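You operate a simulated robot arm through the tools that you are given. There is no shell and no other tool. Be economical: measure what you need, move in short steps, check, and stop when the job is done.

You are at the controls of a simulated robot arm. One attempt, no reset.

JOB
Wax the runner of the sticking tools drawer so that it shuts.
Fine: use the yellow cloth; lid back on the tin, cloth on the mouse mat.

It is judged by the outcome, as a careful person would: the job done as asked, and still so three seconds after it is handed in. It fails if anything else is knocked over, pushed out of place, dropped, spilled or broken. A push-on lid holds only when it is set on centred and level and pressed home; a screw cap is set on level and turned clockwise until tight. Flat cloth is picked up by pressing the open fingertips on it (5 to 10 N) and closing them slowly along it; thin cloth reads only 2 to 8 mm in the jaws.

ROBOT AND FRAMES
A 6-joint arm with a two-finger parallel gripper, fixed in place. Base frame: the origin is at the foot of the arm, x ahead of it, y to its left, z up. Units: mm, degrees, N and s.
With the tool pointing down near the work surface it reaches from about 200 to 840 mm from the base axis. Its first joint turns from -166.0 to 166.0 degrees. Payload 3.91 kg.
The tool frame sits at the grasp point between the pads (the TCP): z along the fingers, y along the line on which they close. The tips reach 30 mm beyond it. Largest opening 110 mm; finger width 20, thickness 10; the body of the gripper, 48 by 112 mm, starts 55 mm behind the TCP.
Orientation is told as [roll, pitch, yaw] about the base's x, y, z axes, in that order, counted from this pose: with the fingers straight down and closing along the base's y, the tool's x points along the base's -x, its y along +y and its z along -z.

CONTROLS
- The arm moves only by the tool send_rows. Its argument "commands" is a list that holds one entry, the list of rows, each a list of 7 numbers: the shift along the tool's x, y, z in cm, then the turn, a rotation vector about the tool's x, y, z in degrees, then the opening, from 0 (shut) to 1 (fully open). In form: [[[dx, dy, dz, ax, ay, az, gripper], ...]]. A call has 1 to 20 rows; each row is the pose to reach, as a shift and turn from the pose commanded when the call began, along the tool's axes at that moment. Rows are played at 5 a second. More than 50 mm and 8.6 degrees between two rows, or a gripper value outside its range, and nothing of the call is played. Where a pose cannot be reached the arm comes as near as it can. A force on the tool above 90 N (or 10 N above the force at the start of the call, whichever is more), or a blocked arm, ends the call early, and 0.2 s more pass. The fingers move at their own pace (about 108 mm/s each) and stop on an object; they squeeze with about 22 N. The grip force told is the motor's: it shows also when the fingers shut on nothing. Time passes only in rows, and 0.2 s behind the last, so rows that repeat a pose let the fingers close. It gives the time, the measured TCP pose, the force on the tool (base axes), the opening and the grip force at its end, in the units of the frame above (readings bear some noise), and new pictures: "pictures" is both (left out), scene, wrist or none.
- Cameras (640 x 400 px; columns grow to the right, rows downward): "scene" is fixed at [214.6, 495.2, 1480.9]; the picture's right is [-0.98, -0.22, 0.00], its down [-0.12, 0.55, -0.83] and it looks along [0.18, -0.81, -0.56] (base axes); focal length 340 px, centre (320, 200). "wrist" rides on the gripper at [77, 7, -115] in the tool frame; the picture's right is [-0.09, 1.00, 0.00], its down [-0.80, -0.07, -0.59] and it looks along [-0.59, -0.05, 0.80] (tool axes); focal length 270 px, centre (320, 200). There is no depth. A picture from a camera that has moved, and an enlarged one, comes with that camera's place and axes in the base frame and with its lens. The place of the scene camera against the robot may be out by one fixed shift of up to 18 mm in any direction.
- move_column(by): slides the trunk up (or, below 0, down) by that many mm; the arm rides with it, the base frame stays. It gives what a move gives, with no picture.
- inspect(camera, box): a new picture of the part [left, top, right, bottom] of that camera's present view, enlarged. The clock stands still meanwhile.
- sign_off(): hands the job in; it is judged then, once.

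Work in short steps. Places have to be worked out from the pictures, the camera data and where the tool is seen: move nearer, look again, correct. Check each grasp and each placing, and mend what went wrong. You have 120 turns and 170 pictures in all, those below and enlarged ones among them. Open the gripper and draw the arm clear of the work before you hand the job in, unless the task says otherwise; then end with one line.

The tools are called after "Call:" as name(argument=value, ...) on one line, values as JSON. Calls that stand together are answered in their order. send_rows: Moves the arm, as the interface text tells. Its arguments: {"type":"object","properties":{"commands":{"type":"array","items":{"type":"array","items":{"type":"array","items":{"type":"number"}}}},"pictures":{"type":"string","enum":["both","scene","wrist","none"]}},"required":["commands"]} The other tools are called the same way: move_column (by) slides the trunk up or down; inspect (camera, box) takes an enlarged picture of a part of a camera's view; sign_off () hands the job in.

At the start:

```text
t: 0.0
tool_pos: [211.8, -384.1, 1001.5]
ee_rot: [0.0, -0.1, 0.1]
force: [-0.3, -0.1, -0.6]
gripper_width: 109.9
gripper_force: 0.0
trunk travel left (down, up): [-475.0, 65.0]
```

scene: 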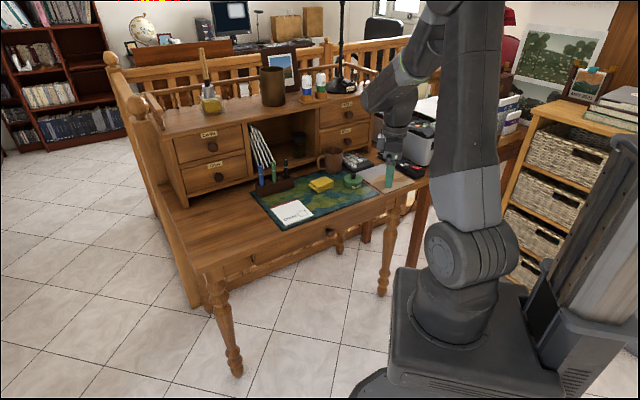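
wrist: 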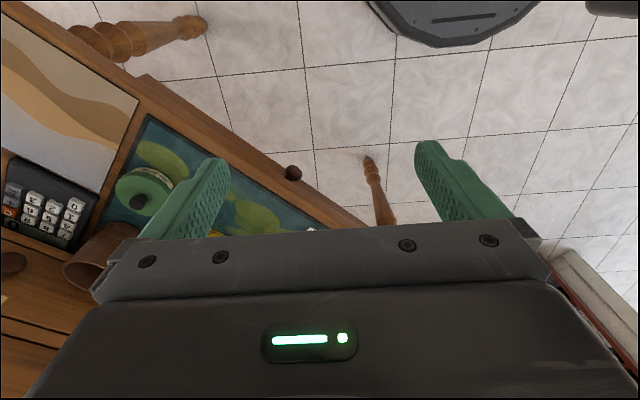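

I'll look closely at the desk first.

Call:
inspect(camera="scene", box=[230, 130, 430, 255])

Call:
inspect(camera="scene", box=[150, 50, 400, 206])

Call:
inspect(camera="wrist", box=[0, 80, 380, 318])

```text
3.20 times, centred on (330, 192) of scene
camera zoom: at [214.6, 495.2, 1480.9], right [-0.98, -0.22, 0.0], down [-0.12, 0.55, -0.83], along [0.18, -0.81, -0.56], focal length 1088 px, centre (288, 224)
```

zoom: 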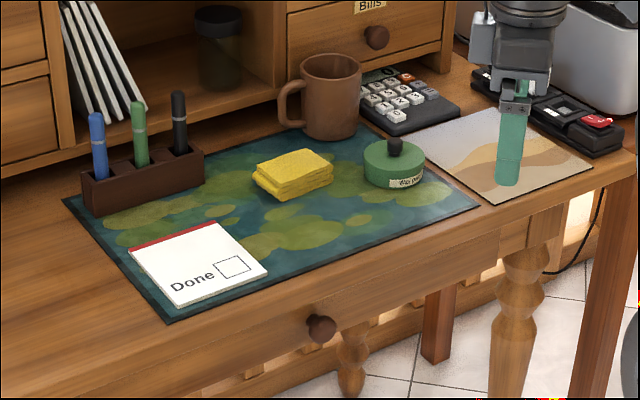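

```text
2.56 times, centred on (275, 128) of scene
camera zoom: at [214.6, 495.2, 1480.9], right [-0.98, -0.22, 0.0], down [-0.12, 0.55, -0.83], along [0.18, -0.81, -0.56], focal length 870 px, centre (435, 384)
```

zoom: 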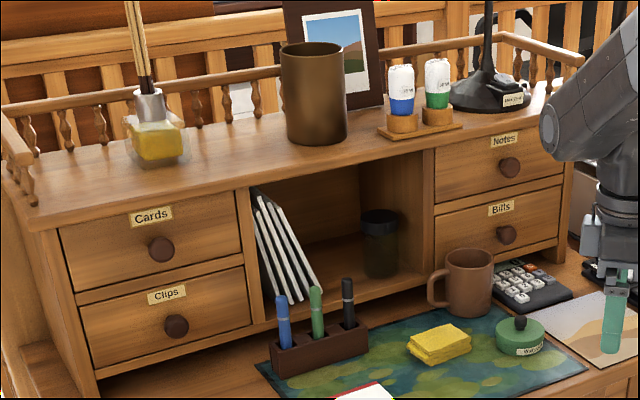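

```text
1.68 times, centred on (190, 199) of wrist
camera zoom: at [132.9, -376.5, 1116.1], right [0.09, 1.0, 0.0], down [0.8, -0.07, 0.59], along [0.59, -0.05, -0.8], focal length 454 px, centre (538, 202)
```

zoom: 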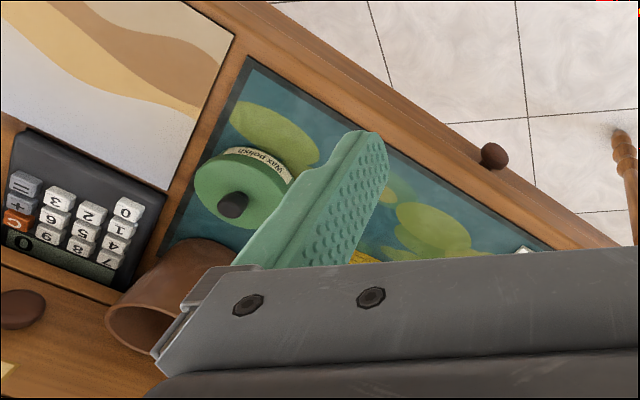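

Looking for the tools drawer in the desk front and elsewhere.

Call:
inspect(camera="scene", box=[180, 180, 420, 330])

Call:
inspect(camera="scene", box=[300, 80, 400, 142])

```text
2.67 times, centred on (300, 255) of scene
camera zoom: at [214.6, 495.2, 1480.9], right [-0.98, -0.22, 0.0], down [-0.12, 0.55, -0.83], along [0.18, -0.81, -0.56], focal length 906 px, centre (373, 53)
```

zoom: 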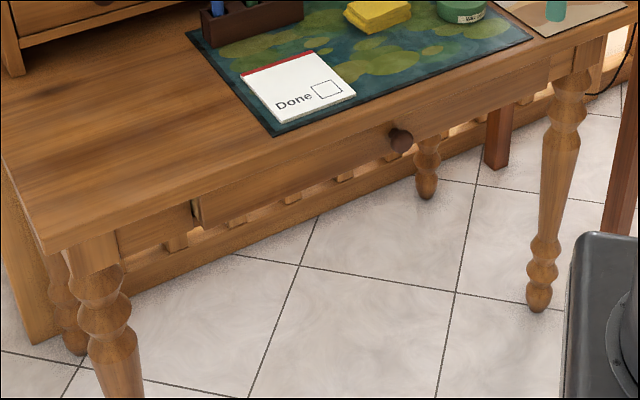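

```text
6.40 times, centred on (350, 111) of scene
camera zoom: at [214.6, 495.2, 1480.9], right [-0.98, -0.22, 0.0], down [-0.12, 0.55, -0.83], along [0.18, -0.81, -0.56], focal length 2176 px, centre (128, 770)
```

zoom: 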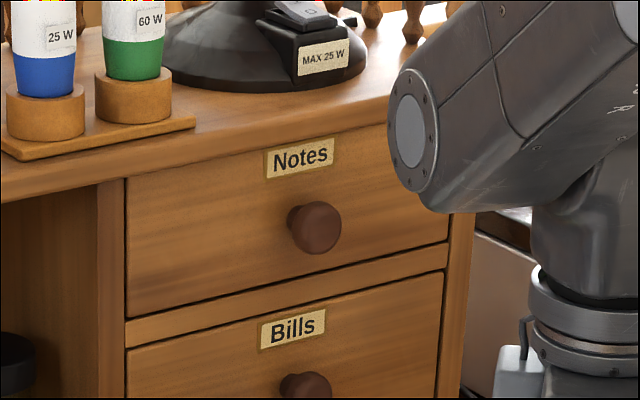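

The desk runs at about 45°, front facing the arm, with the tools drawer presumably in the desk apron (knob near (380,-420,715)). I turn the tool square to the desk to look.

Call:
send_rows(commands=[[[0, 0, 0, 0, 0, 8, 0.5], [0, 0, 0, 0, 0, 16, 0.5], [0, 0, 0, 0, 0, 24, 0.5], [0, 0, 0, 0, 0, 32, 0.3], [0, 0, 0, 0, 0, 40, 0], [0, 0, 0, 0, 0, 45, 0], [0, 0, 0, 0, 0, 45, 0]]])

```text
t: 1.6
tool_pos: [211.7, -382.8, 1001.9]
ee_rot: [-0.1, 0.0, -45.1]
force: [0.1, 0.0, -0.4]
gripper_width: 0.1
gripper_force: 22.1
trunk travel left (down, up): [-475.0, 65.0]
camera wrist: at [160.1, -323.7, 1116.6], right [0.77, 0.64, 0.0], down [0.52, -0.62, 0.59], along [0.38, -0.46, -0.8], focal length 270 px, centre (320, 200)
```

scene: 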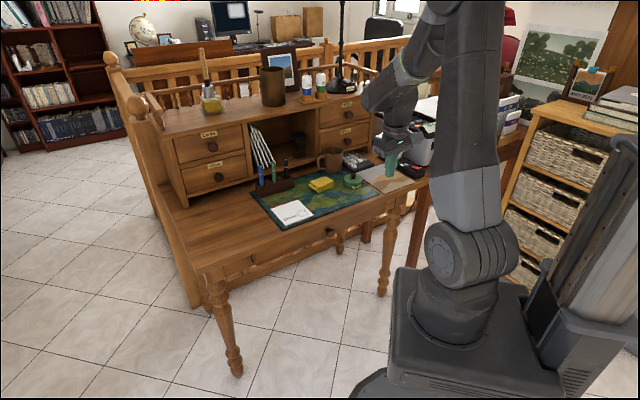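
wrist: 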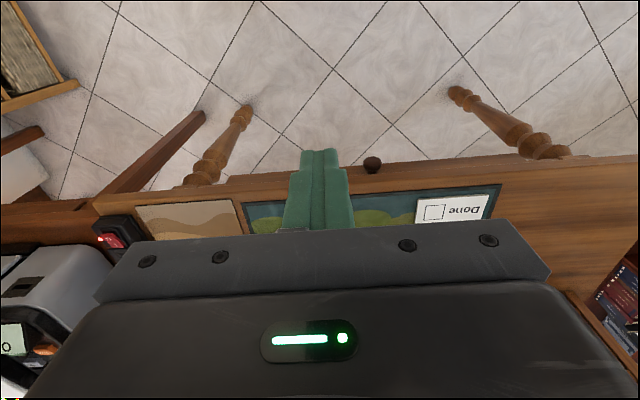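

The wrist view is now square to the desk (shown upside down). I drop and tilt the tool so the wrist camera views the drawer front.

Call:
send_rows(commands=[[[1, 1.6, 3, 0, -8, 0, 0], [2, 3.2, 6, 0, -16, 0, 0], [3, 4.8, 9, 0, -24, 0, 0], [4, 6.4, 12, 0, -32, 0, 0], [5, 8, 15, 0, -40, 0, 0], [5, 8, 15, 0, -40, 0, 0]]], pictures="wrist")

```text
t: 3.0
tool_pos: [231.7, -303.3, 869.7]
ee_rot: [1.1, -39.9, -46.0]
force: [0.0, 0.3, -0.5]
gripper_width: 0.0
gripper_force: 22.3
out of reach, approached as far as the arm can: row 4, 5, 6
trunk travel left (down, up): [-475.0, 65.0]
camera wrist: at [141.7, -204.5, 907.3], right [0.76, 0.65, 0.07], down [0.1, -0.23, 0.97], along [0.65, -0.72, -0.24], focal length 270 px, centre (320, 200)
```

wrist: 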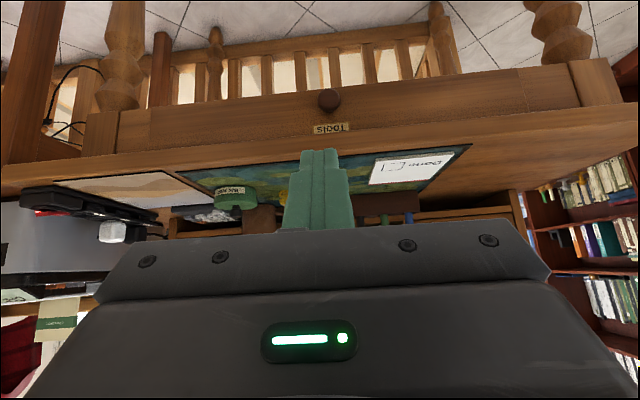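

The label "TOOLS" sits above the knob: this is the drawer. I enlarge it to see how far it stands out.

Call:
inspect(camera="wrist", box=[80, 50, 640, 250])

Call:
inspect(camera="wrist", box=[460, 50, 640, 162])

```text
1.14 times, centred on (360, 150) of wrist
camera zoom: at [141.7, -204.5, 907.3], right [0.76, 0.65, 0.07], down [0.1, -0.23, 0.97], along [0.65, -0.72, -0.24], focal length 309 px, centre (274, 257)
```

zoom: 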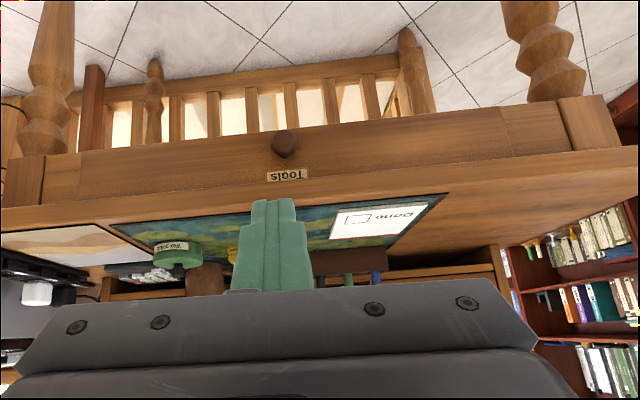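

```text
3.56 times, centred on (550, 106) of wrist
camera zoom: at [141.7, -204.5, 907.3], right [0.76, 0.65, 0.07], down [0.1, -0.23, 0.97], along [0.65, -0.72, -0.24], focal length 961 px, centre (-498, 534)
```

zoom: 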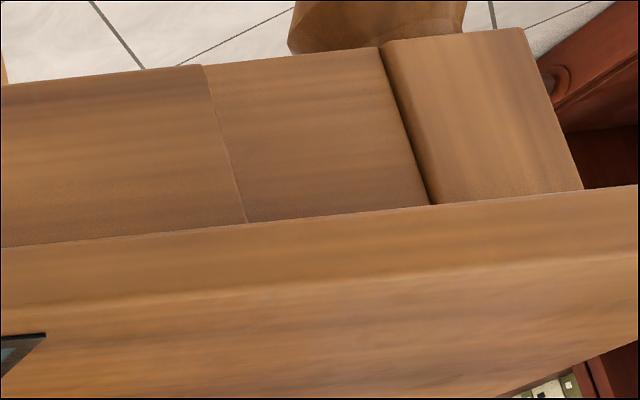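

Drawer stands slightly proud; knob triangulates to about (391,-447,675). I approach the knob to a standoff with fingers half open.

Call:
send_rows(commands=[[[-0.5, 0.3, 4, 0, 0, 0, 0.3], [-1.5, 0.5, 8, 0, 0, 0, 0.6], [-2.5, 0.8, 12, 0, 0, 0, 0.6], [-3.4, 1.0, 16, 0, 0, 0, 0.6], [-3.8, 1.0, 20, 0, 0, 0, 0.6], [-3.8, 1.0, 20, 0, 0, 0, 0.6]]])

```text
t: 4.4
tool_pos: [350.1, -407.7, 734.0]
ee_rot: [0.1, -40.0, -45.0]
force: [0.4, 0.4, -0.7]
gripper_width: 66.0
gripper_force: 0.1
out of reach, approached as far as the arm can: row 1, 2, 3
trunk travel left (down, up): [-475.0, 65.0]
camera wrist: at [259.3, -309.5, 773.0], right [0.75, 0.66, 0.06], down [0.11, -0.22, 0.97], along [0.65, -0.72, -0.24], focal length 270 px, centre (320, 200)
```

scene: 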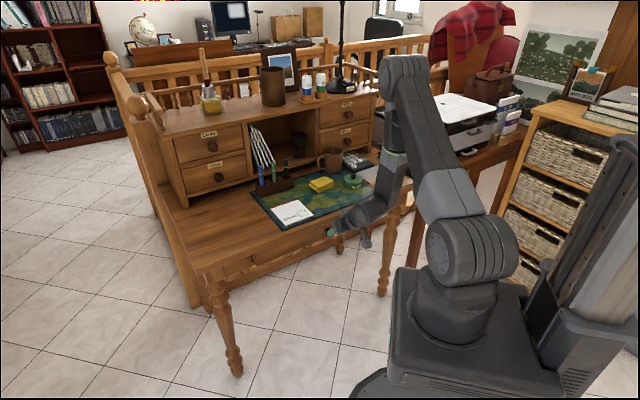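
wrist: 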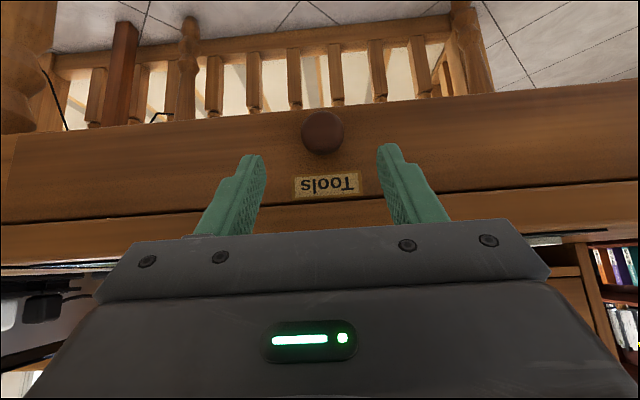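

Well aligned laterally; knob about 90 mm ahead along the tool. I advance most of it and look.

Call:
send_rows(commands=[[[-0.2, 0, 3, 0, 0, 0, 0.6], [-0.4, 0.05, 6, 0, 0, 0, 0.6], [-0.4, 0.05, 6, 0, 0, 0, 0.6]]])

Call:
inspect(camera="scene", box=[290, 180, 410, 255])

```text
t: 5.2
tool_pos: [379.6, -436.9, 693.5]
ee_rot: [0.0, -39.9, -45.0]
force: [0.1, 0.7, 0.4]
gripper_width: 66.2
gripper_force: 0.1
trunk travel left (down, up): [-475.0, 65.0]
camera wrist: at [289.6, -338.9, 731.4], right [0.75, 0.66, 0.06], down [0.11, -0.21, 0.97], along [0.65, -0.72, -0.24], focal length 270 px, centre (320, 200)
```

scene: 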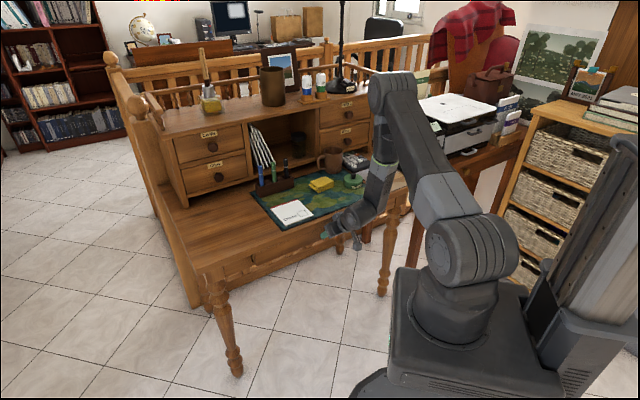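
wrist: 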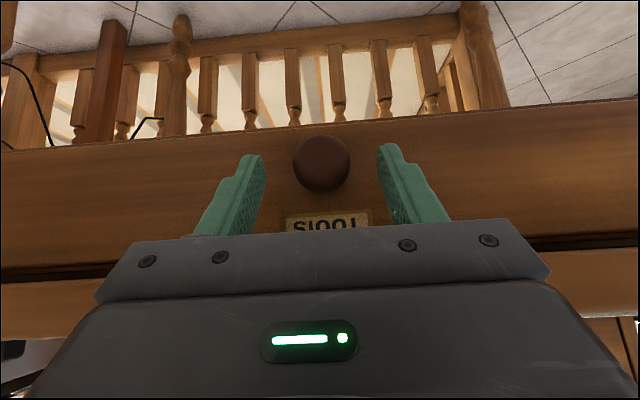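

```text
5.33 times, centred on (350, 218) of scene
camera zoom: at [214.6, 495.2, 1480.9], right [-0.98, -0.22, 0.0], down [-0.12, 0.55, -0.83], along [0.18, -0.81, -0.56], focal length 1813 px, centre (160, 107)
```

zoom: 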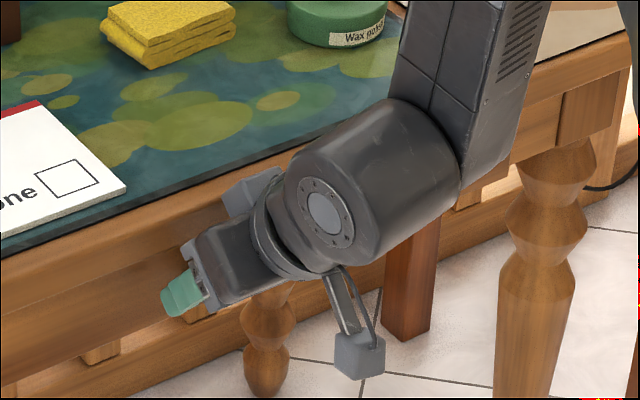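

Knob about 25 mm ahead of TCP, centred. I advance 18 mm and close.

Call:
send_rows(commands=[[[0.2, 0, 1.0, 0, 0, 0, 0.6], [0.2, 0, 1.9, 0, 0, 0, 0.6], [0.2, 0, 1.9, 0, 0, 0, 0.3], [0.2, 0, 1.9, 0, 0, 0, 0], [0.2, 0, 1.9, 0, 0, 0, 0]]], pictures="wrist")

```text
t: 6.4
tool_pos: [385.0, -439.9, 681.8]
ee_rot: [0.1, -39.9, -45.0]
force: [-41.3, 42.0, 25.3]
gripper_width: 33.6
gripper_force: 45.7
trunk travel left (down, up): [-475.0, 65.0]
camera wrist: at [293.9, -342.1, 718.9], right [0.75, 0.66, 0.06], down [0.11, -0.21, 0.97], along [0.65, -0.72, -0.24], focal length 270 px, centre (320, 200)
```

wrist: 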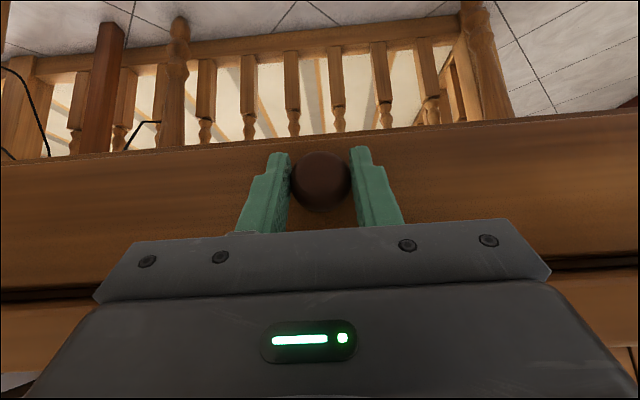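

Knob gripped (33.6 mm), tips touching the drawer front. Now I draw straight outwards gently.

Call:
send_rows(commands=[[[0.77, 0, -0.64, 0, 0, 0, 0], [1.53, 0, -1.29, 0, 0, 0, 0], [2.3, 0, -1.93, 0, 0, 0, 0], [3.06, 0, -2.57, 0, 0, 0, 0], [3.06, 0, -2.57, 0, 0, 0, 0]]])

Call:
inspect(camera="scene", box=[200, 170, 420, 308])

```text
t: 7.6
tool_pos: [362.1, -418.6, 681.4]
ee_rot: [0.5, -39.9, -45.0]
force: [30.6, 32.4, 12.3]
gripper_width: 33.5
gripper_force: 45.4
out of reach, approached as far as the arm can: row 4, 5
trunk travel left (down, up): [-475.0, 65.0]
camera wrist: at [270.2, -320.2, 719.0], right [0.75, 0.66, 0.06], down [0.11, -0.22, 0.97], along [0.66, -0.72, -0.24], focal length 270 px, centre (320, 200)
```

scene: 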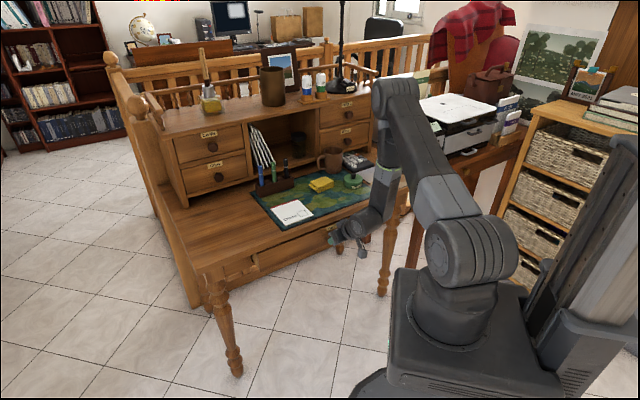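
wrist: 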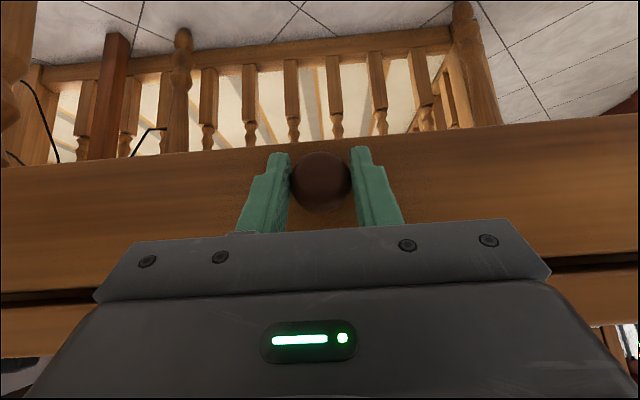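

```text
2.90 times, centred on (310, 239) of scene
camera zoom: at [214.6, 495.2, 1480.9], right [-0.98, -0.22, 0.0], down [-0.12, 0.55, -0.83], along [0.18, -0.81, -0.56], focal length 985 px, centre (349, 87)
```

zoom: 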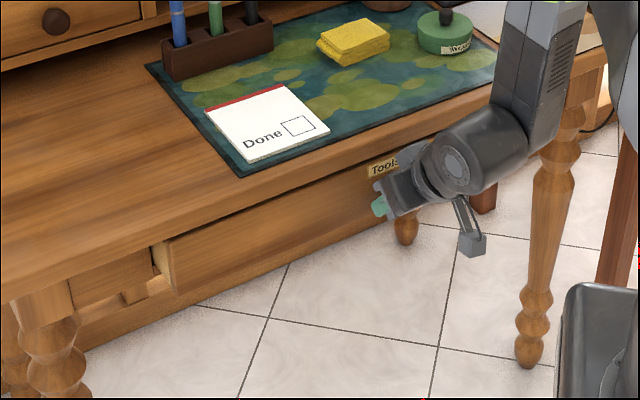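

The drawer slid out ~31 mm, but this tilt ran out of wrist travel. I release, make the tool steeper (tilt 20°) in place and look before re-gripping.

Call:
send_rows(commands=[[[0, 0, 0, 0, 0, 0, 0.6], [0, 0, 0, 0, 0, 0, 0.6], [0, 0, 0, 0, 7, 0, 0.6], [0, 0, 0, 0, 14, 0, 0.6], [0, 0, 0, 0, 20, 0, 0.6], [0, 0, 0, 0, 20, 0, 0.6]]], pictures="wrist")

```text
t: 9.0
tool_pos: [350.6, -405.0, 673.4]
ee_rot: [1.4, -20.5, -45.1]
force: [0.3, -0.4, 0.1]
gripper_width: 66.0
gripper_force: 0.0
out of reach, approached as far as the arm can: row 4, 5, 6
trunk travel left (down, up): [-475.0, 65.0]
camera wrist: at [273.6, -322.8, 753.9], right [0.76, 0.65, 0.05], down [0.32, -0.44, 0.84], along [0.57, -0.62, -0.55], focal length 270 px, centre (320, 200)
```

wrist: 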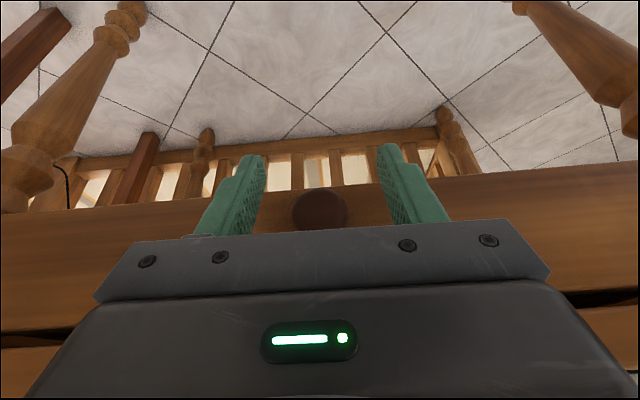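

The arm is folded too tightly; I'll lift clear and then lower the trunk so the arm works more level.

Call:
send_rows(commands=[[[-1.37, 0, -3.76, 0, 0, 0, 0.6], [-2.74, 0, -7.52, 0, 0, 0, 0.6], [-4.1, 0, -11.28, 0, 0, 0, 0.6], [-5.47, 0, -15.04, 0, 0, 0, 0.6], [-6.84, 0, -18.8, 0, 0, 0, 0.6], [-6.84, 0, -18.8, 0, 0, 0, 0.6]]], pictures="wrist")

```text
t: 10.4
tool_pos: [349.3, -405.7, 875.8]
ee_rot: [0.0, -20.1, -45.0]
force: [0.5, 0.1, 0.2]
gripper_width: 66.0
gripper_force: 0.1
trunk travel left (down, up): [-475.0, 65.0]
camera wrist: at [274.1, -321.1, 957.1], right [0.76, 0.65, 0.03], down [0.34, -0.44, 0.83], along [0.55, -0.62, -0.55], focal length 270 px, centre (320, 200)
```

wrist: 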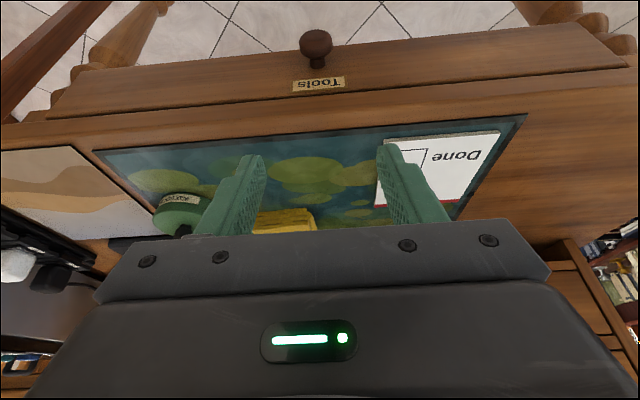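

I raise 100 mm more and then lower the trunk 250 mm, which leaves the tips above the knob.

Call:
send_rows(commands=[[[-1.0, 0, -4.8, 0, 0, 0, 0.6], [-2.2, 0, -9.6, 0, 0, 0, 0.6], [-2.2, 0, -9.6, 0, 0, 0, 0.6]]], pictures="none")

Call:
move_column(by=-230)

```text
t: 11.2
tool_pos: [339.7, -395.9, 970.3]
ee_rot: [0.0, -20.1, -45.1]
force: [0.5, 0.7, -0.7]
gripper_width: 65.9
gripper_force: 0.2
trunk travel left (down, up): [-475.0, 65.0]
```

```text
t: 13.6
tool_pos: [340.5, -396.6, 740.8]
ee_rot: [0.0, -20.0, -45.0]
force: [0.5, -0.8, 0.1]
gripper_width: 66.0
gripper_force: 0.0
trunk travel left (down, up): [-245.0, 295.0]
```

Trunk down worked. Tilt to 45° at a standoff in front of the knob and look.

Call:
send_rows(commands=[[[0.4, 0, 0.4, 0, -8, 0, 0.6], [0.8, 0, 0.8, 0, -16, 0, 0.6], [1.4, 0, 1.5, 0, -25, 0, 0.6], [1.4, 0, 1.5, 0, -25, 0, 0.6]]])

```text
refused: row 3 steps farther than a row can; nothing moved
```

Splitting the turn into smaller steps.

Call:
send_rows(commands=[[[0.3, 0, 0.3, 0, -7, 0, 0.6], [0.6, 0, 0.6, 0, -14, 0, 0.6], [1.0, 0, 1.0, 0, -20, 0, 0.6], [1.4, 0, 1.5, 0, -25, 0, 0.6], [1.4, 0, 1.5, 0, -25, 0, 0.6]]])

```text
t: 14.8
tool_pos: [328.6, -381.5, 717.0]
ee_rot: [1.1, -39.2, -45.2]
force: [0.0, 0.2, 0.2]
gripper_width: 66.1
gripper_force: 0.1
out of reach, approached as far as the arm can: row 4
trunk travel left (down, up): [-245.0, 295.0]
camera wrist: at [236.5, -284.5, 756.2], right [0.75, 0.66, 0.07], down [0.11, -0.23, 0.97], along [0.66, -0.71, -0.25], focal length 270 px, centre (320, 200)
```

scene: 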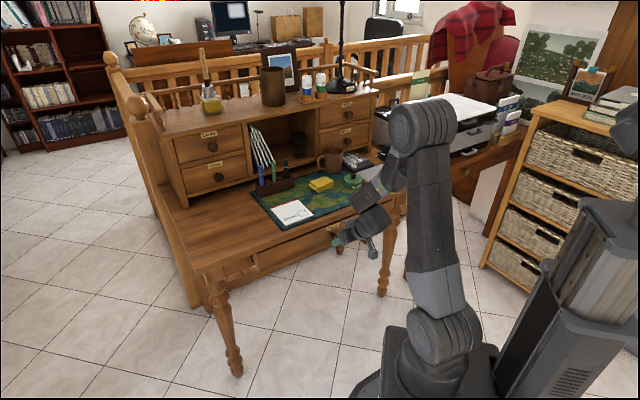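
wrist: 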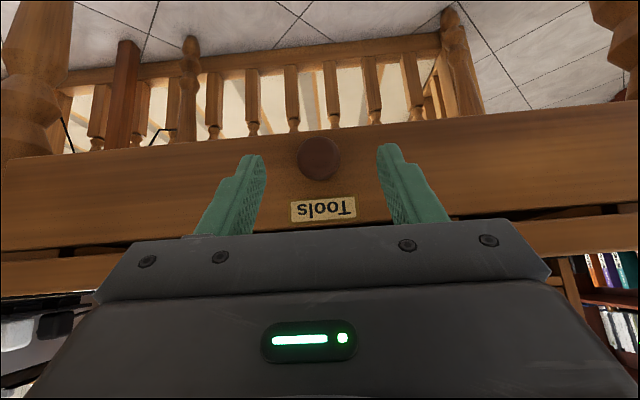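

Still near the fold limit at this tilt. I raise, go to tilt ~15°, and lower the trunk further.

Call:
send_rows(commands=[[[-2.5, 0, -3.0, 0, 5, 0, 0.6], [-5, 0, -6.1, 0, 10, 0, 0.6], [-7.7, 0, -9.2, 0, 15, 0, 0.6], [-10.3, 0, -12.2, 0, 20, 0, 0.6], [-12.9, 0, -15.3, 0, 25, 0, 0.6], [-12.9, 0, -15.3, 0, 25, 0, 0.6]]], pictures="none")

Call:
move_column(by=-180)

```text
t: 16.2
tool_pos: [321.1, -377.3, 921.0]
ee_rot: [0.0, -20.0, -45.0]
force: [0.5, 0.2, -0.4]
gripper_width: 66.1
gripper_force: 0.1
trunk travel left (down, up): [-245.0, 295.0]
```

```text
t: 18.2
tool_pos: [321.2, -377.9, 741.5]
ee_rot: [0.0, -19.9, -45.0]
force: [-0.4, 0.0, -0.5]
gripper_width: 65.9
gripper_force: 0.1
trunk travel left (down, up): [-65.0, 475.0]
```

Testing how far back I can move now (towards the base), in free space.

Call:
send_rows(commands=[[[3.76, 0, -1.37, 0, 0, 0, 0.6], [7.52, 0, -2.74, 0, 0, 0, 0.6], [7.52, 0, -2.74, 0, -7, 0, 0.6], [7.52, 0, -2.74, 0, -14, 0, 0.6], [7.52, 0, -2.74, 0, -20, 0, 0.6], [7.52, 0, -2.74, 0, -20, 0, 0.6]]], pictures="wrist")

```text
t: 19.6
tool_pos: [264.5, -320.5, 740.4]
ee_rot: [0.0, -40.2, -45.0]
force: [-0.9, -0.6, 0.4]
gripper_width: 66.2
gripper_force: 0.1
trunk travel left (down, up): [-65.0, 475.0]
camera wrist: at [174.6, -221.5, 778.4], right [0.75, 0.66, 0.06], down [0.11, -0.21, 0.97], along [0.65, -0.72, -0.23], focal length 270 px, centre (320, 200)
```

wrist: 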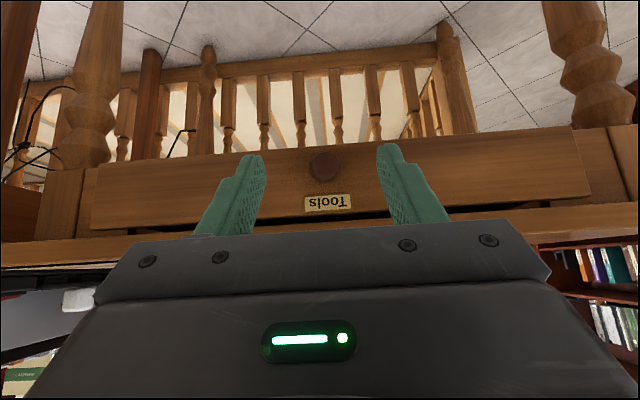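

Now reach is ample. Approach the knob straight in, stop 13 mm short, and grip.

Call:
send_rows(commands=[[[-1.6, 0, 3.3, 0, 0, 0, 0.6], [-3.3, 0, 6.7, 0, 0, 0, 0.6], [-4.9, 0, 10, 0, 0, 0, 0.6], [-6.5, 0, 13.3, 0, 0, 0, 0.6], [-6.5, 0, 13.3, 0, 0, 0, 0.6], [-6.5, 0, 13.3, 0, 0, 0, 0.2], [-6.5, 0, 13.3, 0, 0, 0, 0], [-6.5, 0, 13.3, 0, 0, 0, 0]]], pictures="wrist")

```text
t: 21.4
tool_pos: [360.0, -415.8, 683.5]
ee_rot: [0.0, -40.0, -45.0]
force: [6.4, 4.5, -2.1]
gripper_width: 33.6
gripper_force: 44.5
trunk travel left (down, up): [-65.0, 475.0]
camera wrist: at [269.7, -317.7, 719.9], right [0.75, 0.66, 0.06], down [0.11, -0.21, 0.97], along [0.65, -0.72, -0.24], focal length 270 px, centre (320, 200)
```

wrist: 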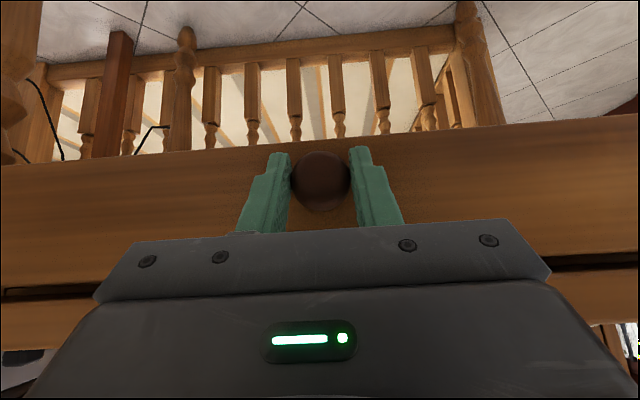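

Gripped. Pull out 100 mm in small steps.

Call:
send_rows(commands=[[[0.77, 0, -0.64, 0, 0, 0, 0], [1.53, 0, -1.29, 0, 0, 0, 0], [2.3, 0, -1.93, 0, 0, 0, 0], [3.06, 0, -2.57, 0, 0, 0, 0], [3.83, 0, -3.21, 0, 0, 0, 0], [4.6, 0, -3.86, 0, 0, 0, 0], [5.36, 0, -4.5, 0, 0, 0, 0], [6.13, 0, -5.14, 0, 0, 0, 0], [6.9, 0, -5.79, 0, 0, 0, 0], [7.66, 0, -6.43, 0, 0, 0, 0], [7.66, 0, -6.43, 0, 0, 0, 0]]])

Call:
inspect(camera="scene", box=[200, 170, 420, 308])

```text
t: 23.8
tool_pos: [290.4, -345.6, 681.7]
ee_rot: [-0.1, -40.3, -44.9]
force: [4.8, 6.0, 32.4]
gripper_width: 33.3
gripper_force: 44.3
trunk travel left (down, up): [-65.0, 475.0]
camera wrist: at [199.3, -247.2, 718.9], right [0.75, 0.66, 0.06], down [0.11, -0.21, 0.97], along [0.65, -0.72, -0.23], focal length 270 px, centre (320, 200)
```

scene: 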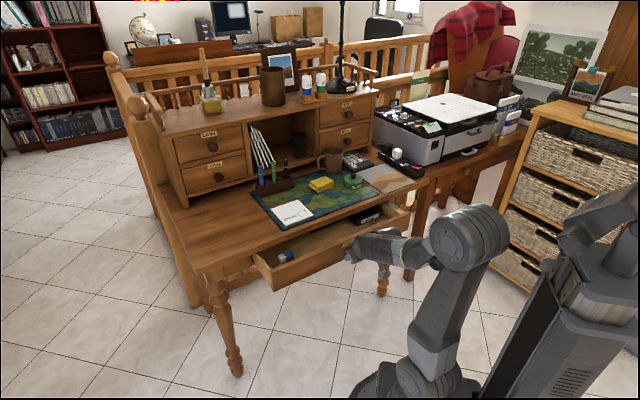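
wrist: 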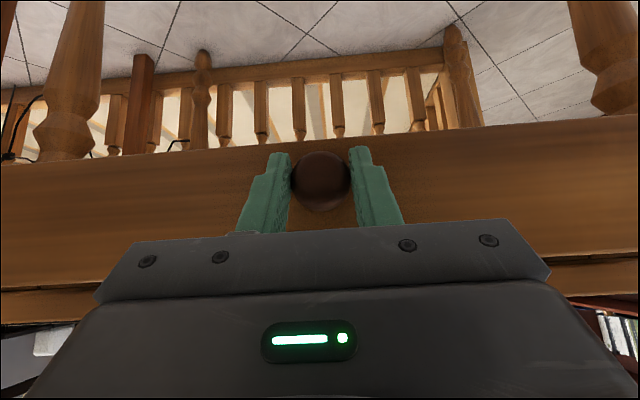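

```text
2.90 times, centred on (310, 239) of scene
camera zoom: at [214.6, 495.2, 1480.9], right [-0.98, -0.22, 0.0], down [-0.12, 0.55, -0.83], along [0.18, -0.81, -0.56], focal length 985 px, centre (349, 87)
```

zoom: 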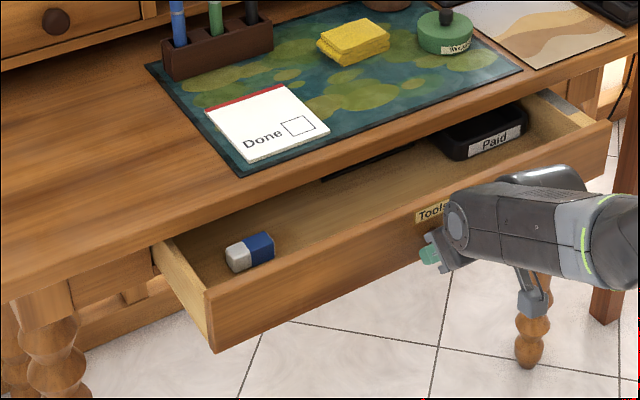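

The drawer is open ~140 mm; inside an eraser and "Paid" tray. A grey strip shows along the right side; enlarge both side edges.

Call:
inspect(camera="scene", box=[370, 185, 420, 216])

Call:
inspect(camera="scene", box=[240, 235, 300, 295])

```text
12.80 times, centred on (395, 200) of scene
camera zoom: at [214.6, 495.2, 1480.9], right [-0.98, -0.22, 0.0], down [-0.12, 0.55, -0.83], along [0.18, -0.81, -0.56], focal length 4351 px, centre (-640, 194)
```

zoom: 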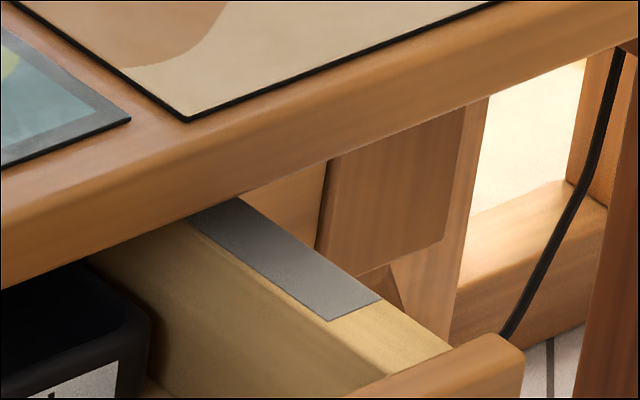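

```text
6.67 times, centred on (270, 265) of scene
camera zoom: at [214.6, 495.2, 1480.9], right [-0.98, -0.22, 0.0], down [-0.12, 0.55, -0.83], along [0.18, -0.81, -0.56], focal length 2266 px, centre (653, -233)
```

zoom: 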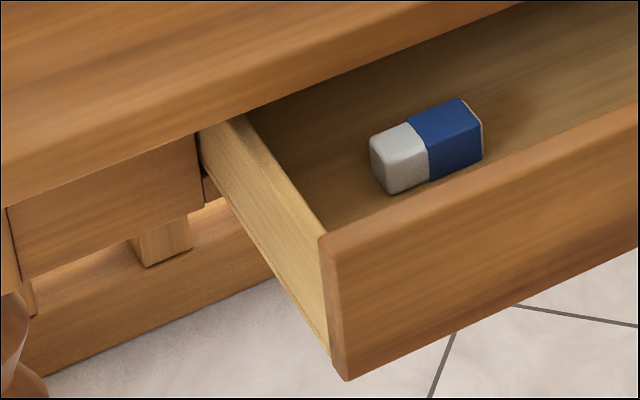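

The runner is the grey strip on top of the right-hand drawer side. I release the knob and back off upwards to view it from above.

Call:
send_rows(commands=[[[0, 0, 0, 0, 0, 0, 0.6], [0, 0, 0, 0, 0, 0, 0.6], [0, 0, -4, 0, 0, 0, 0.6], [0, 0, -8, 0, 0, 0, 0.6], [-3.2, 0, -11.8, 0, 0, 0, 0.6], [-6.4, 0, -15.6, 0, 0, 0, 0.6], [-9.6, 0, -19.5, 0, 7, 0, 0.6], [-12.8, 0, -23.3, 0, 14, 0, 0.6], [-16, 0, -27.1, 0, 20, 0, 0.6], [-16, -4, -27.1, 0, 20, 0, 0.6], [-16, -8, -27.1, 0, 20, 0, 0.6], [-16, -12, -27.1, 0, 20, 0, 0.3], [-16, -16, -27.1, 0, 20, 0, 0], [-16, -16, -27.1, 0, 20, 0, 0]]])

```text
refused: row 7 steps farther than a row can; nothing moved
```

Fixing a slightly too long step.

Call:
send_rows(commands=[[[0, 0, 0, 0, 0, 0, 0.6], [0, 0, 0, 0, 0, 0, 0.6], [0, 0, -4, 0, 0, 0, 0.6], [0, 0, -8, 0, 0, 0, 0.6], [-3, 0, -11.6, 0, 0, 0, 0.6], [-6, 0, -15.2, 0, 0, 0, 0.6], [-9, 0, -18.8, 0, 7, 0, 0.6], [-12, 0, -22.4, 0, 14, 0, 0.6], [-15, 0, -26, 0, 20, 0, 0.6], [-15, -4, -26, 0, 20, 0, 0.6], [-15, -8, -26, 0, 20, 0, 0.6], [-15, -12, -26, 0, 20, 0, 0.3], [-15, -16, -26, 0, 20, 0, 0], [-15, -16, -26, 0, 20, 0, 0]]])

```text
t: 26.8
tool_pos: [137.7, -420.6, 978.0]
ee_rot: [0.0, -20.0, -45.0]
force: [-0.3, 0.6, 0.3]
gripper_width: 0.0
gripper_force: 21.9
trunk travel left (down, up): [-65.0, 475.0]
camera wrist: at [62.4, -336.1, 1058.1], right [0.76, 0.65, 0.03], down [0.34, -0.44, 0.83], along [0.55, -0.62, -0.55], focal length 270 px, centre (320, 200)
```

scene: 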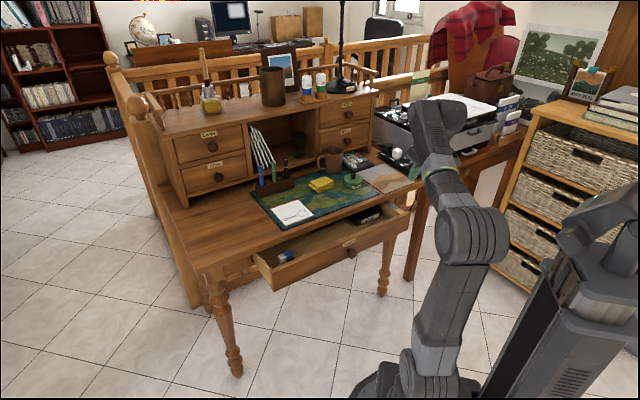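
wrist: 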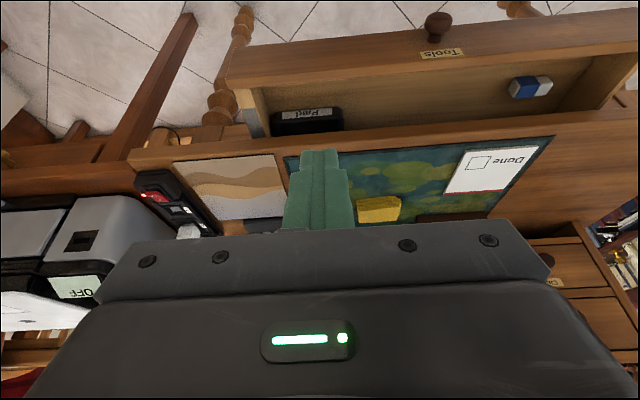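

Call:
inspect(camera="wrist", box=[150, 60, 390, 210])

```text
2.67 times, centred on (270, 135) of wrist
camera zoom: at [62.4, -336.1, 1058.1], right [0.76, 0.65, 0.03], down [0.34, -0.44, 0.83], along [0.55, -0.62, -0.55], focal length 721 px, centre (453, 373)
```

zoom: 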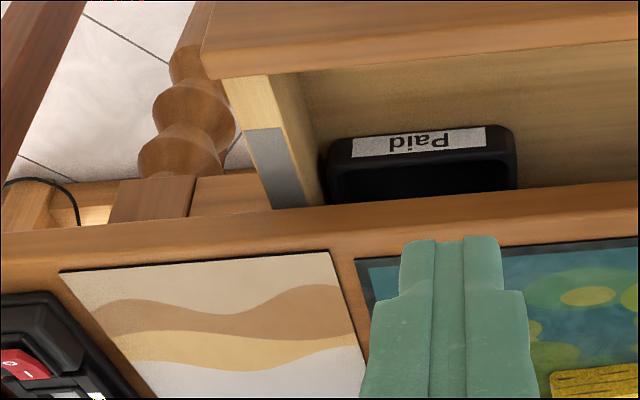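

The strip emerges from under the table edge, so more of it may be hidden; I'll draw the drawer 45 mm further. Go back to the knob first.

Call:
send_rows(commands=[[[1.1, 2.3, 3.2, 0, 0, 0, 0.3], [2.2, 4.6, 6.4, 0, 0, 0, 0.6], [3.3, 6.9, 9.5, 0, 0, 0, 0.6], [4.4, 9.2, 12.7, 0, 0, 0, 0.6], [5.5, 11.5, 15.9, 0, -7, 0, 0.6], [6.6, 13.8, 19.1, 0, -14, 0, 0.6], [7.7, 16.1, 22.2, 0, -20, 0, 0.6], [6.4, 16.1, 25.9, 0, -20, 0, 0.6], [5.0, 16.1, 29.7, 0, -20, 0, 0.6], [5.0, 16.1, 29.7, 0, -20, 0, 0.6], [5.0, 16.1, 29.7, 0, -20, 0, 0.2], [5.0, 16.1, 29.7, 0, -20, 0, 0], [5.0, 16.1, 29.7, 0, -20, 0, 0]]], pictures="wrist")

```text
t: 29.6
tool_pos: [288.9, -346.9, 681.6]
ee_rot: [-0.1, -40.0, -45.1]
force: [-12.5, -14.1, -5.1]
gripper_width: 33.6
gripper_force: 45.2
trunk travel left (down, up): [-65.0, 475.0]
camera wrist: at [200.1, -247.9, 718.8], right [0.75, 0.66, 0.06], down [0.11, -0.21, 0.97], along [0.65, -0.72, -0.24], focal length 270 px, centre (320, 200)
```

wrist: 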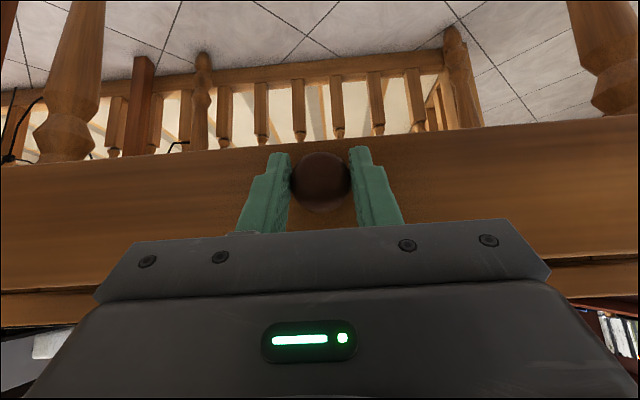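

Knob gripped again. Pull 45 mm more slowly.

Call:
send_rows(commands=[[[0.77, 0, -0.64, 0, 0, 0, 0], [1.53, 0, -1.29, 0, 0, 0, 0], [2.3, 0, -1.93, 0, 0, 0, 0], [3.06, 0, -2.57, 0, 0, 0, 0], [3.45, 0, -2.89, 0, 0, 0, 0], [3.45, 0, -2.89, 0, 0, 0, 0]]], pictures="scene")

Call:
inspect(camera="scene", box=[360, 185, 430, 229])

```text
t: 31.0
tool_pos: [259.3, -316.1, 682.0]
ee_rot: [0.1, -40.2, -45.1]
force: [-19.0, -20.3, 8.1]
gripper_width: 33.6
gripper_force: 45.3
trunk travel left (down, up): [-65.0, 475.0]
```

scene: 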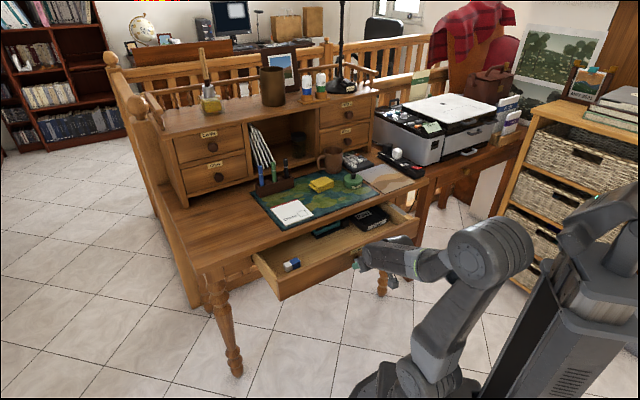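

```text
9.09 times, centred on (395, 207) of scene
camera zoom: at [214.6, 495.2, 1480.9], right [-0.98, -0.22, 0.0], down [-0.12, 0.55, -0.83], along [0.18, -0.81, -0.56], focal length 3090 px, centre (-362, 136)
```

zoom: 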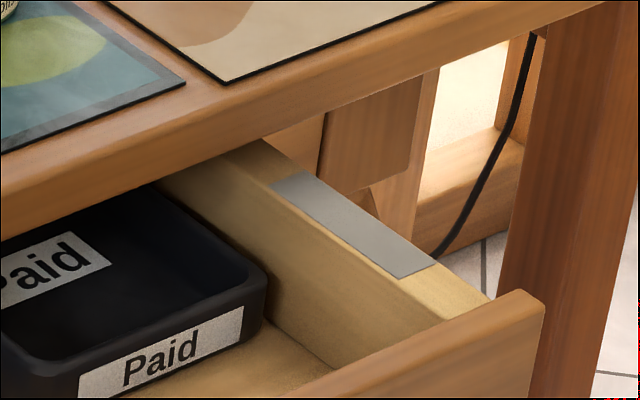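

The strip is now fully exposed. Release, back off and rise toward the strip for a precise fix.

Call:
send_rows(commands=[[[0, 0, 0, 0, 0, 0, 0.6], [0, 0, 0, 0, 0, 0, 0.6], [0, 0, -4, 0, 0, 0, 0.6], [0, 0, -8, 0, 0, 0, 0.6], [-3, 0, -11.6, 0, 0, 0, 0.6], [-6, 0, -15.2, 0, 0, 0, 0.6], [-9, 0, -18.8, 0, 7, 0, 0.6], [-12, 0, -22.4, 0, 14, 0, 0.6], [-15, 0, -26, 0, 20, 0, 0.6], [-15, -4, -26, 0, 20, 0, 0.6], [-15, -8, -26, 0, 20, 0, 0.6], [-15, -12, -26, 0, 20, 0, 0.3], [-15, -16, -26, 0, 20, 0, 0], [-15, -16, -26, 0, 20, 0, 0]]], pictures="none")

Call:
move_column(by=200)

```text
t: 34.0
tool_pos: [107.0, -394.1, 978.5]
ee_rot: [0.0, -20.0, -45.0]
force: [-0.3, 0.2, -0.3]
gripper_width: 0.0
gripper_force: 21.8
trunk travel left (down, up): [-65.0, 475.0]
```

```text
t: 36.2
tool_pos: [108.4, -392.0, 1176.5]
ee_rot: [0.1, -20.1, -45.0]
force: [0.8, 0.9, -0.3]
gripper_width: 0.0
gripper_force: 22.1
trunk travel left (down, up): [-265.0, 275.0]
```

Now move over the desk front with the tool vertical for a plan view of strip, tin, cloth and mats.

Call:
send_rows(commands=[[[-1.9, 0.6, 3.7, 0, 4, 0, 0], [-3.8, 1.2, 7.4, 0, 8, 0, 0], [-5.8, 1.9, 11.1, 0, 12, 0, 0], [-7.7, 2.5, 14.8, 0, 16, 0, 0], [-9.6, 3.1, 18.5, 0, 20, 0, 0], [-11.5, 3.7, 22.2, 0, 20, 0, 0], [-13.4, 4.4, 26, 0, 20, 0, 0], [-15.4, 5, 29.7, 0, 20, 0, 0], [-15.4, 5, 29.7, 0, 20, 0, 0]]])

Call:
inspect(camera="wrist", box=[0, 0, 360, 225])

```text
t: 38.2
tool_pos: [316.4, -532.5, 950.8]
ee_rot: [-0.1, 0.0, -45.0]
force: [-0.3, 0.5, 0.0]
gripper_width: 0.1
gripper_force: 22.2
trunk travel left (down, up): [-265.0, 275.0]
camera wrist: at [265.6, -473.1, 1064.0], right [0.77, 0.64, 0.0], down [0.52, -0.62, 0.59], along [0.38, -0.46, -0.8], focal length 270 px, centre (320, 200)
```

scene: 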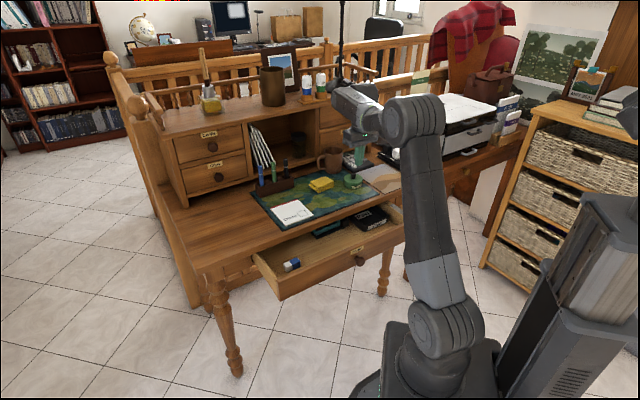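
wrist: 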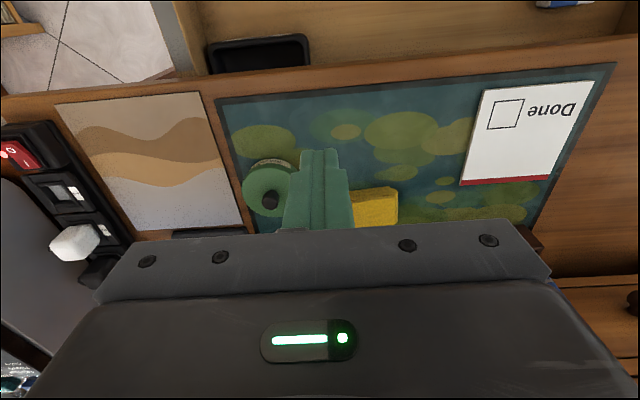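

```text
1.78 times, centred on (180, 112) of wrist
camera zoom: at [265.6, -473.1, 1064.0], right [0.77, 0.64, 0.0], down [0.52, -0.62, 0.59], along [0.38, -0.46, -0.8], focal length 480 px, centre (569, 356)
```

zoom: 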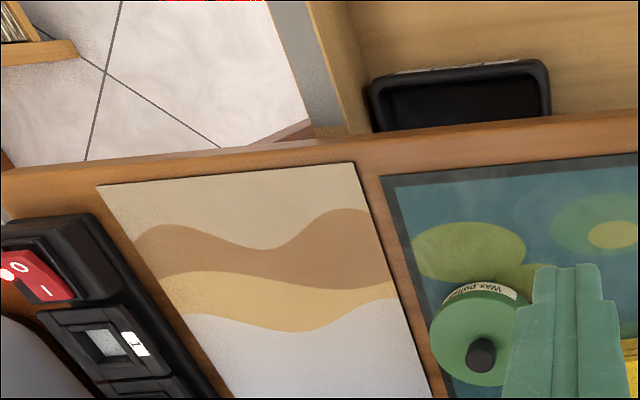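

The dune mat (≈160×205, i.e. mouse-mat size) is the mouse mat; lily pad is the desk mat. Tin knob ≈ (342,-659), cloth ≈ (470,-600). I go above the tin.

Call:
send_rows(commands=[[[-3.6, -2.4, 1.5, 0, 0, 0, 0.3], [-7.2, -4.8, 3, 0, 0, 0, 0.6], [-10.8, -7.1, 5, 0, 0, 0, 0.6], [-10.8, -7.1, 8, 0, 0, 0, 0.6], [-10.8, -7.1, 8, 0, 0, 0, 0.6]]], pictures="wrist")

Call:
inspect(camera="wrist", box=[200, 80, 440, 230])

```text
t: 39.4
tool_pos: [346.7, -658.4, 870.9]
ee_rot: [0.0, 0.0, -45.1]
force: [-0.3, 0.7, -0.5]
gripper_width: 66.1
gripper_force: 0.1
trunk travel left (down, up): [-265.0, 275.0]
camera wrist: at [295.6, -599.2, 984.6], right [0.77, 0.64, 0.0], down [0.52, -0.62, 0.59], along [0.38, -0.46, -0.8], focal length 270 px, centre (320, 200)
```

wrist: 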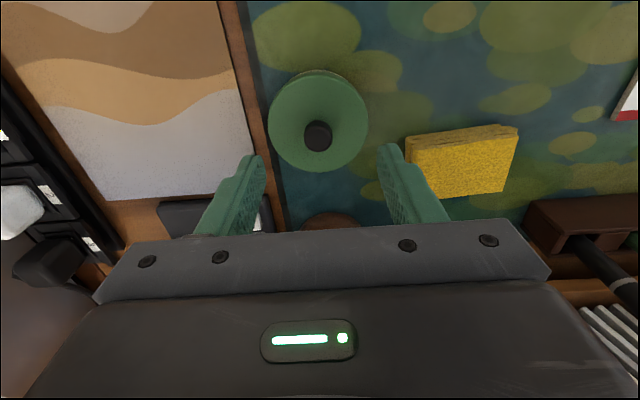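

```text
2.67 times, centred on (320, 155) of wrist
camera zoom: at [295.6, -599.2, 984.6], right [0.77, 0.64, 0.0], down [0.52, -0.62, 0.59], along [0.38, -0.46, -0.8], focal length 721 px, centre (320, 320)
```

zoom: 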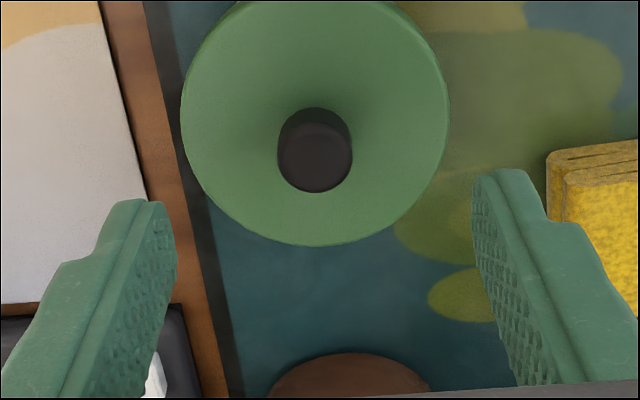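

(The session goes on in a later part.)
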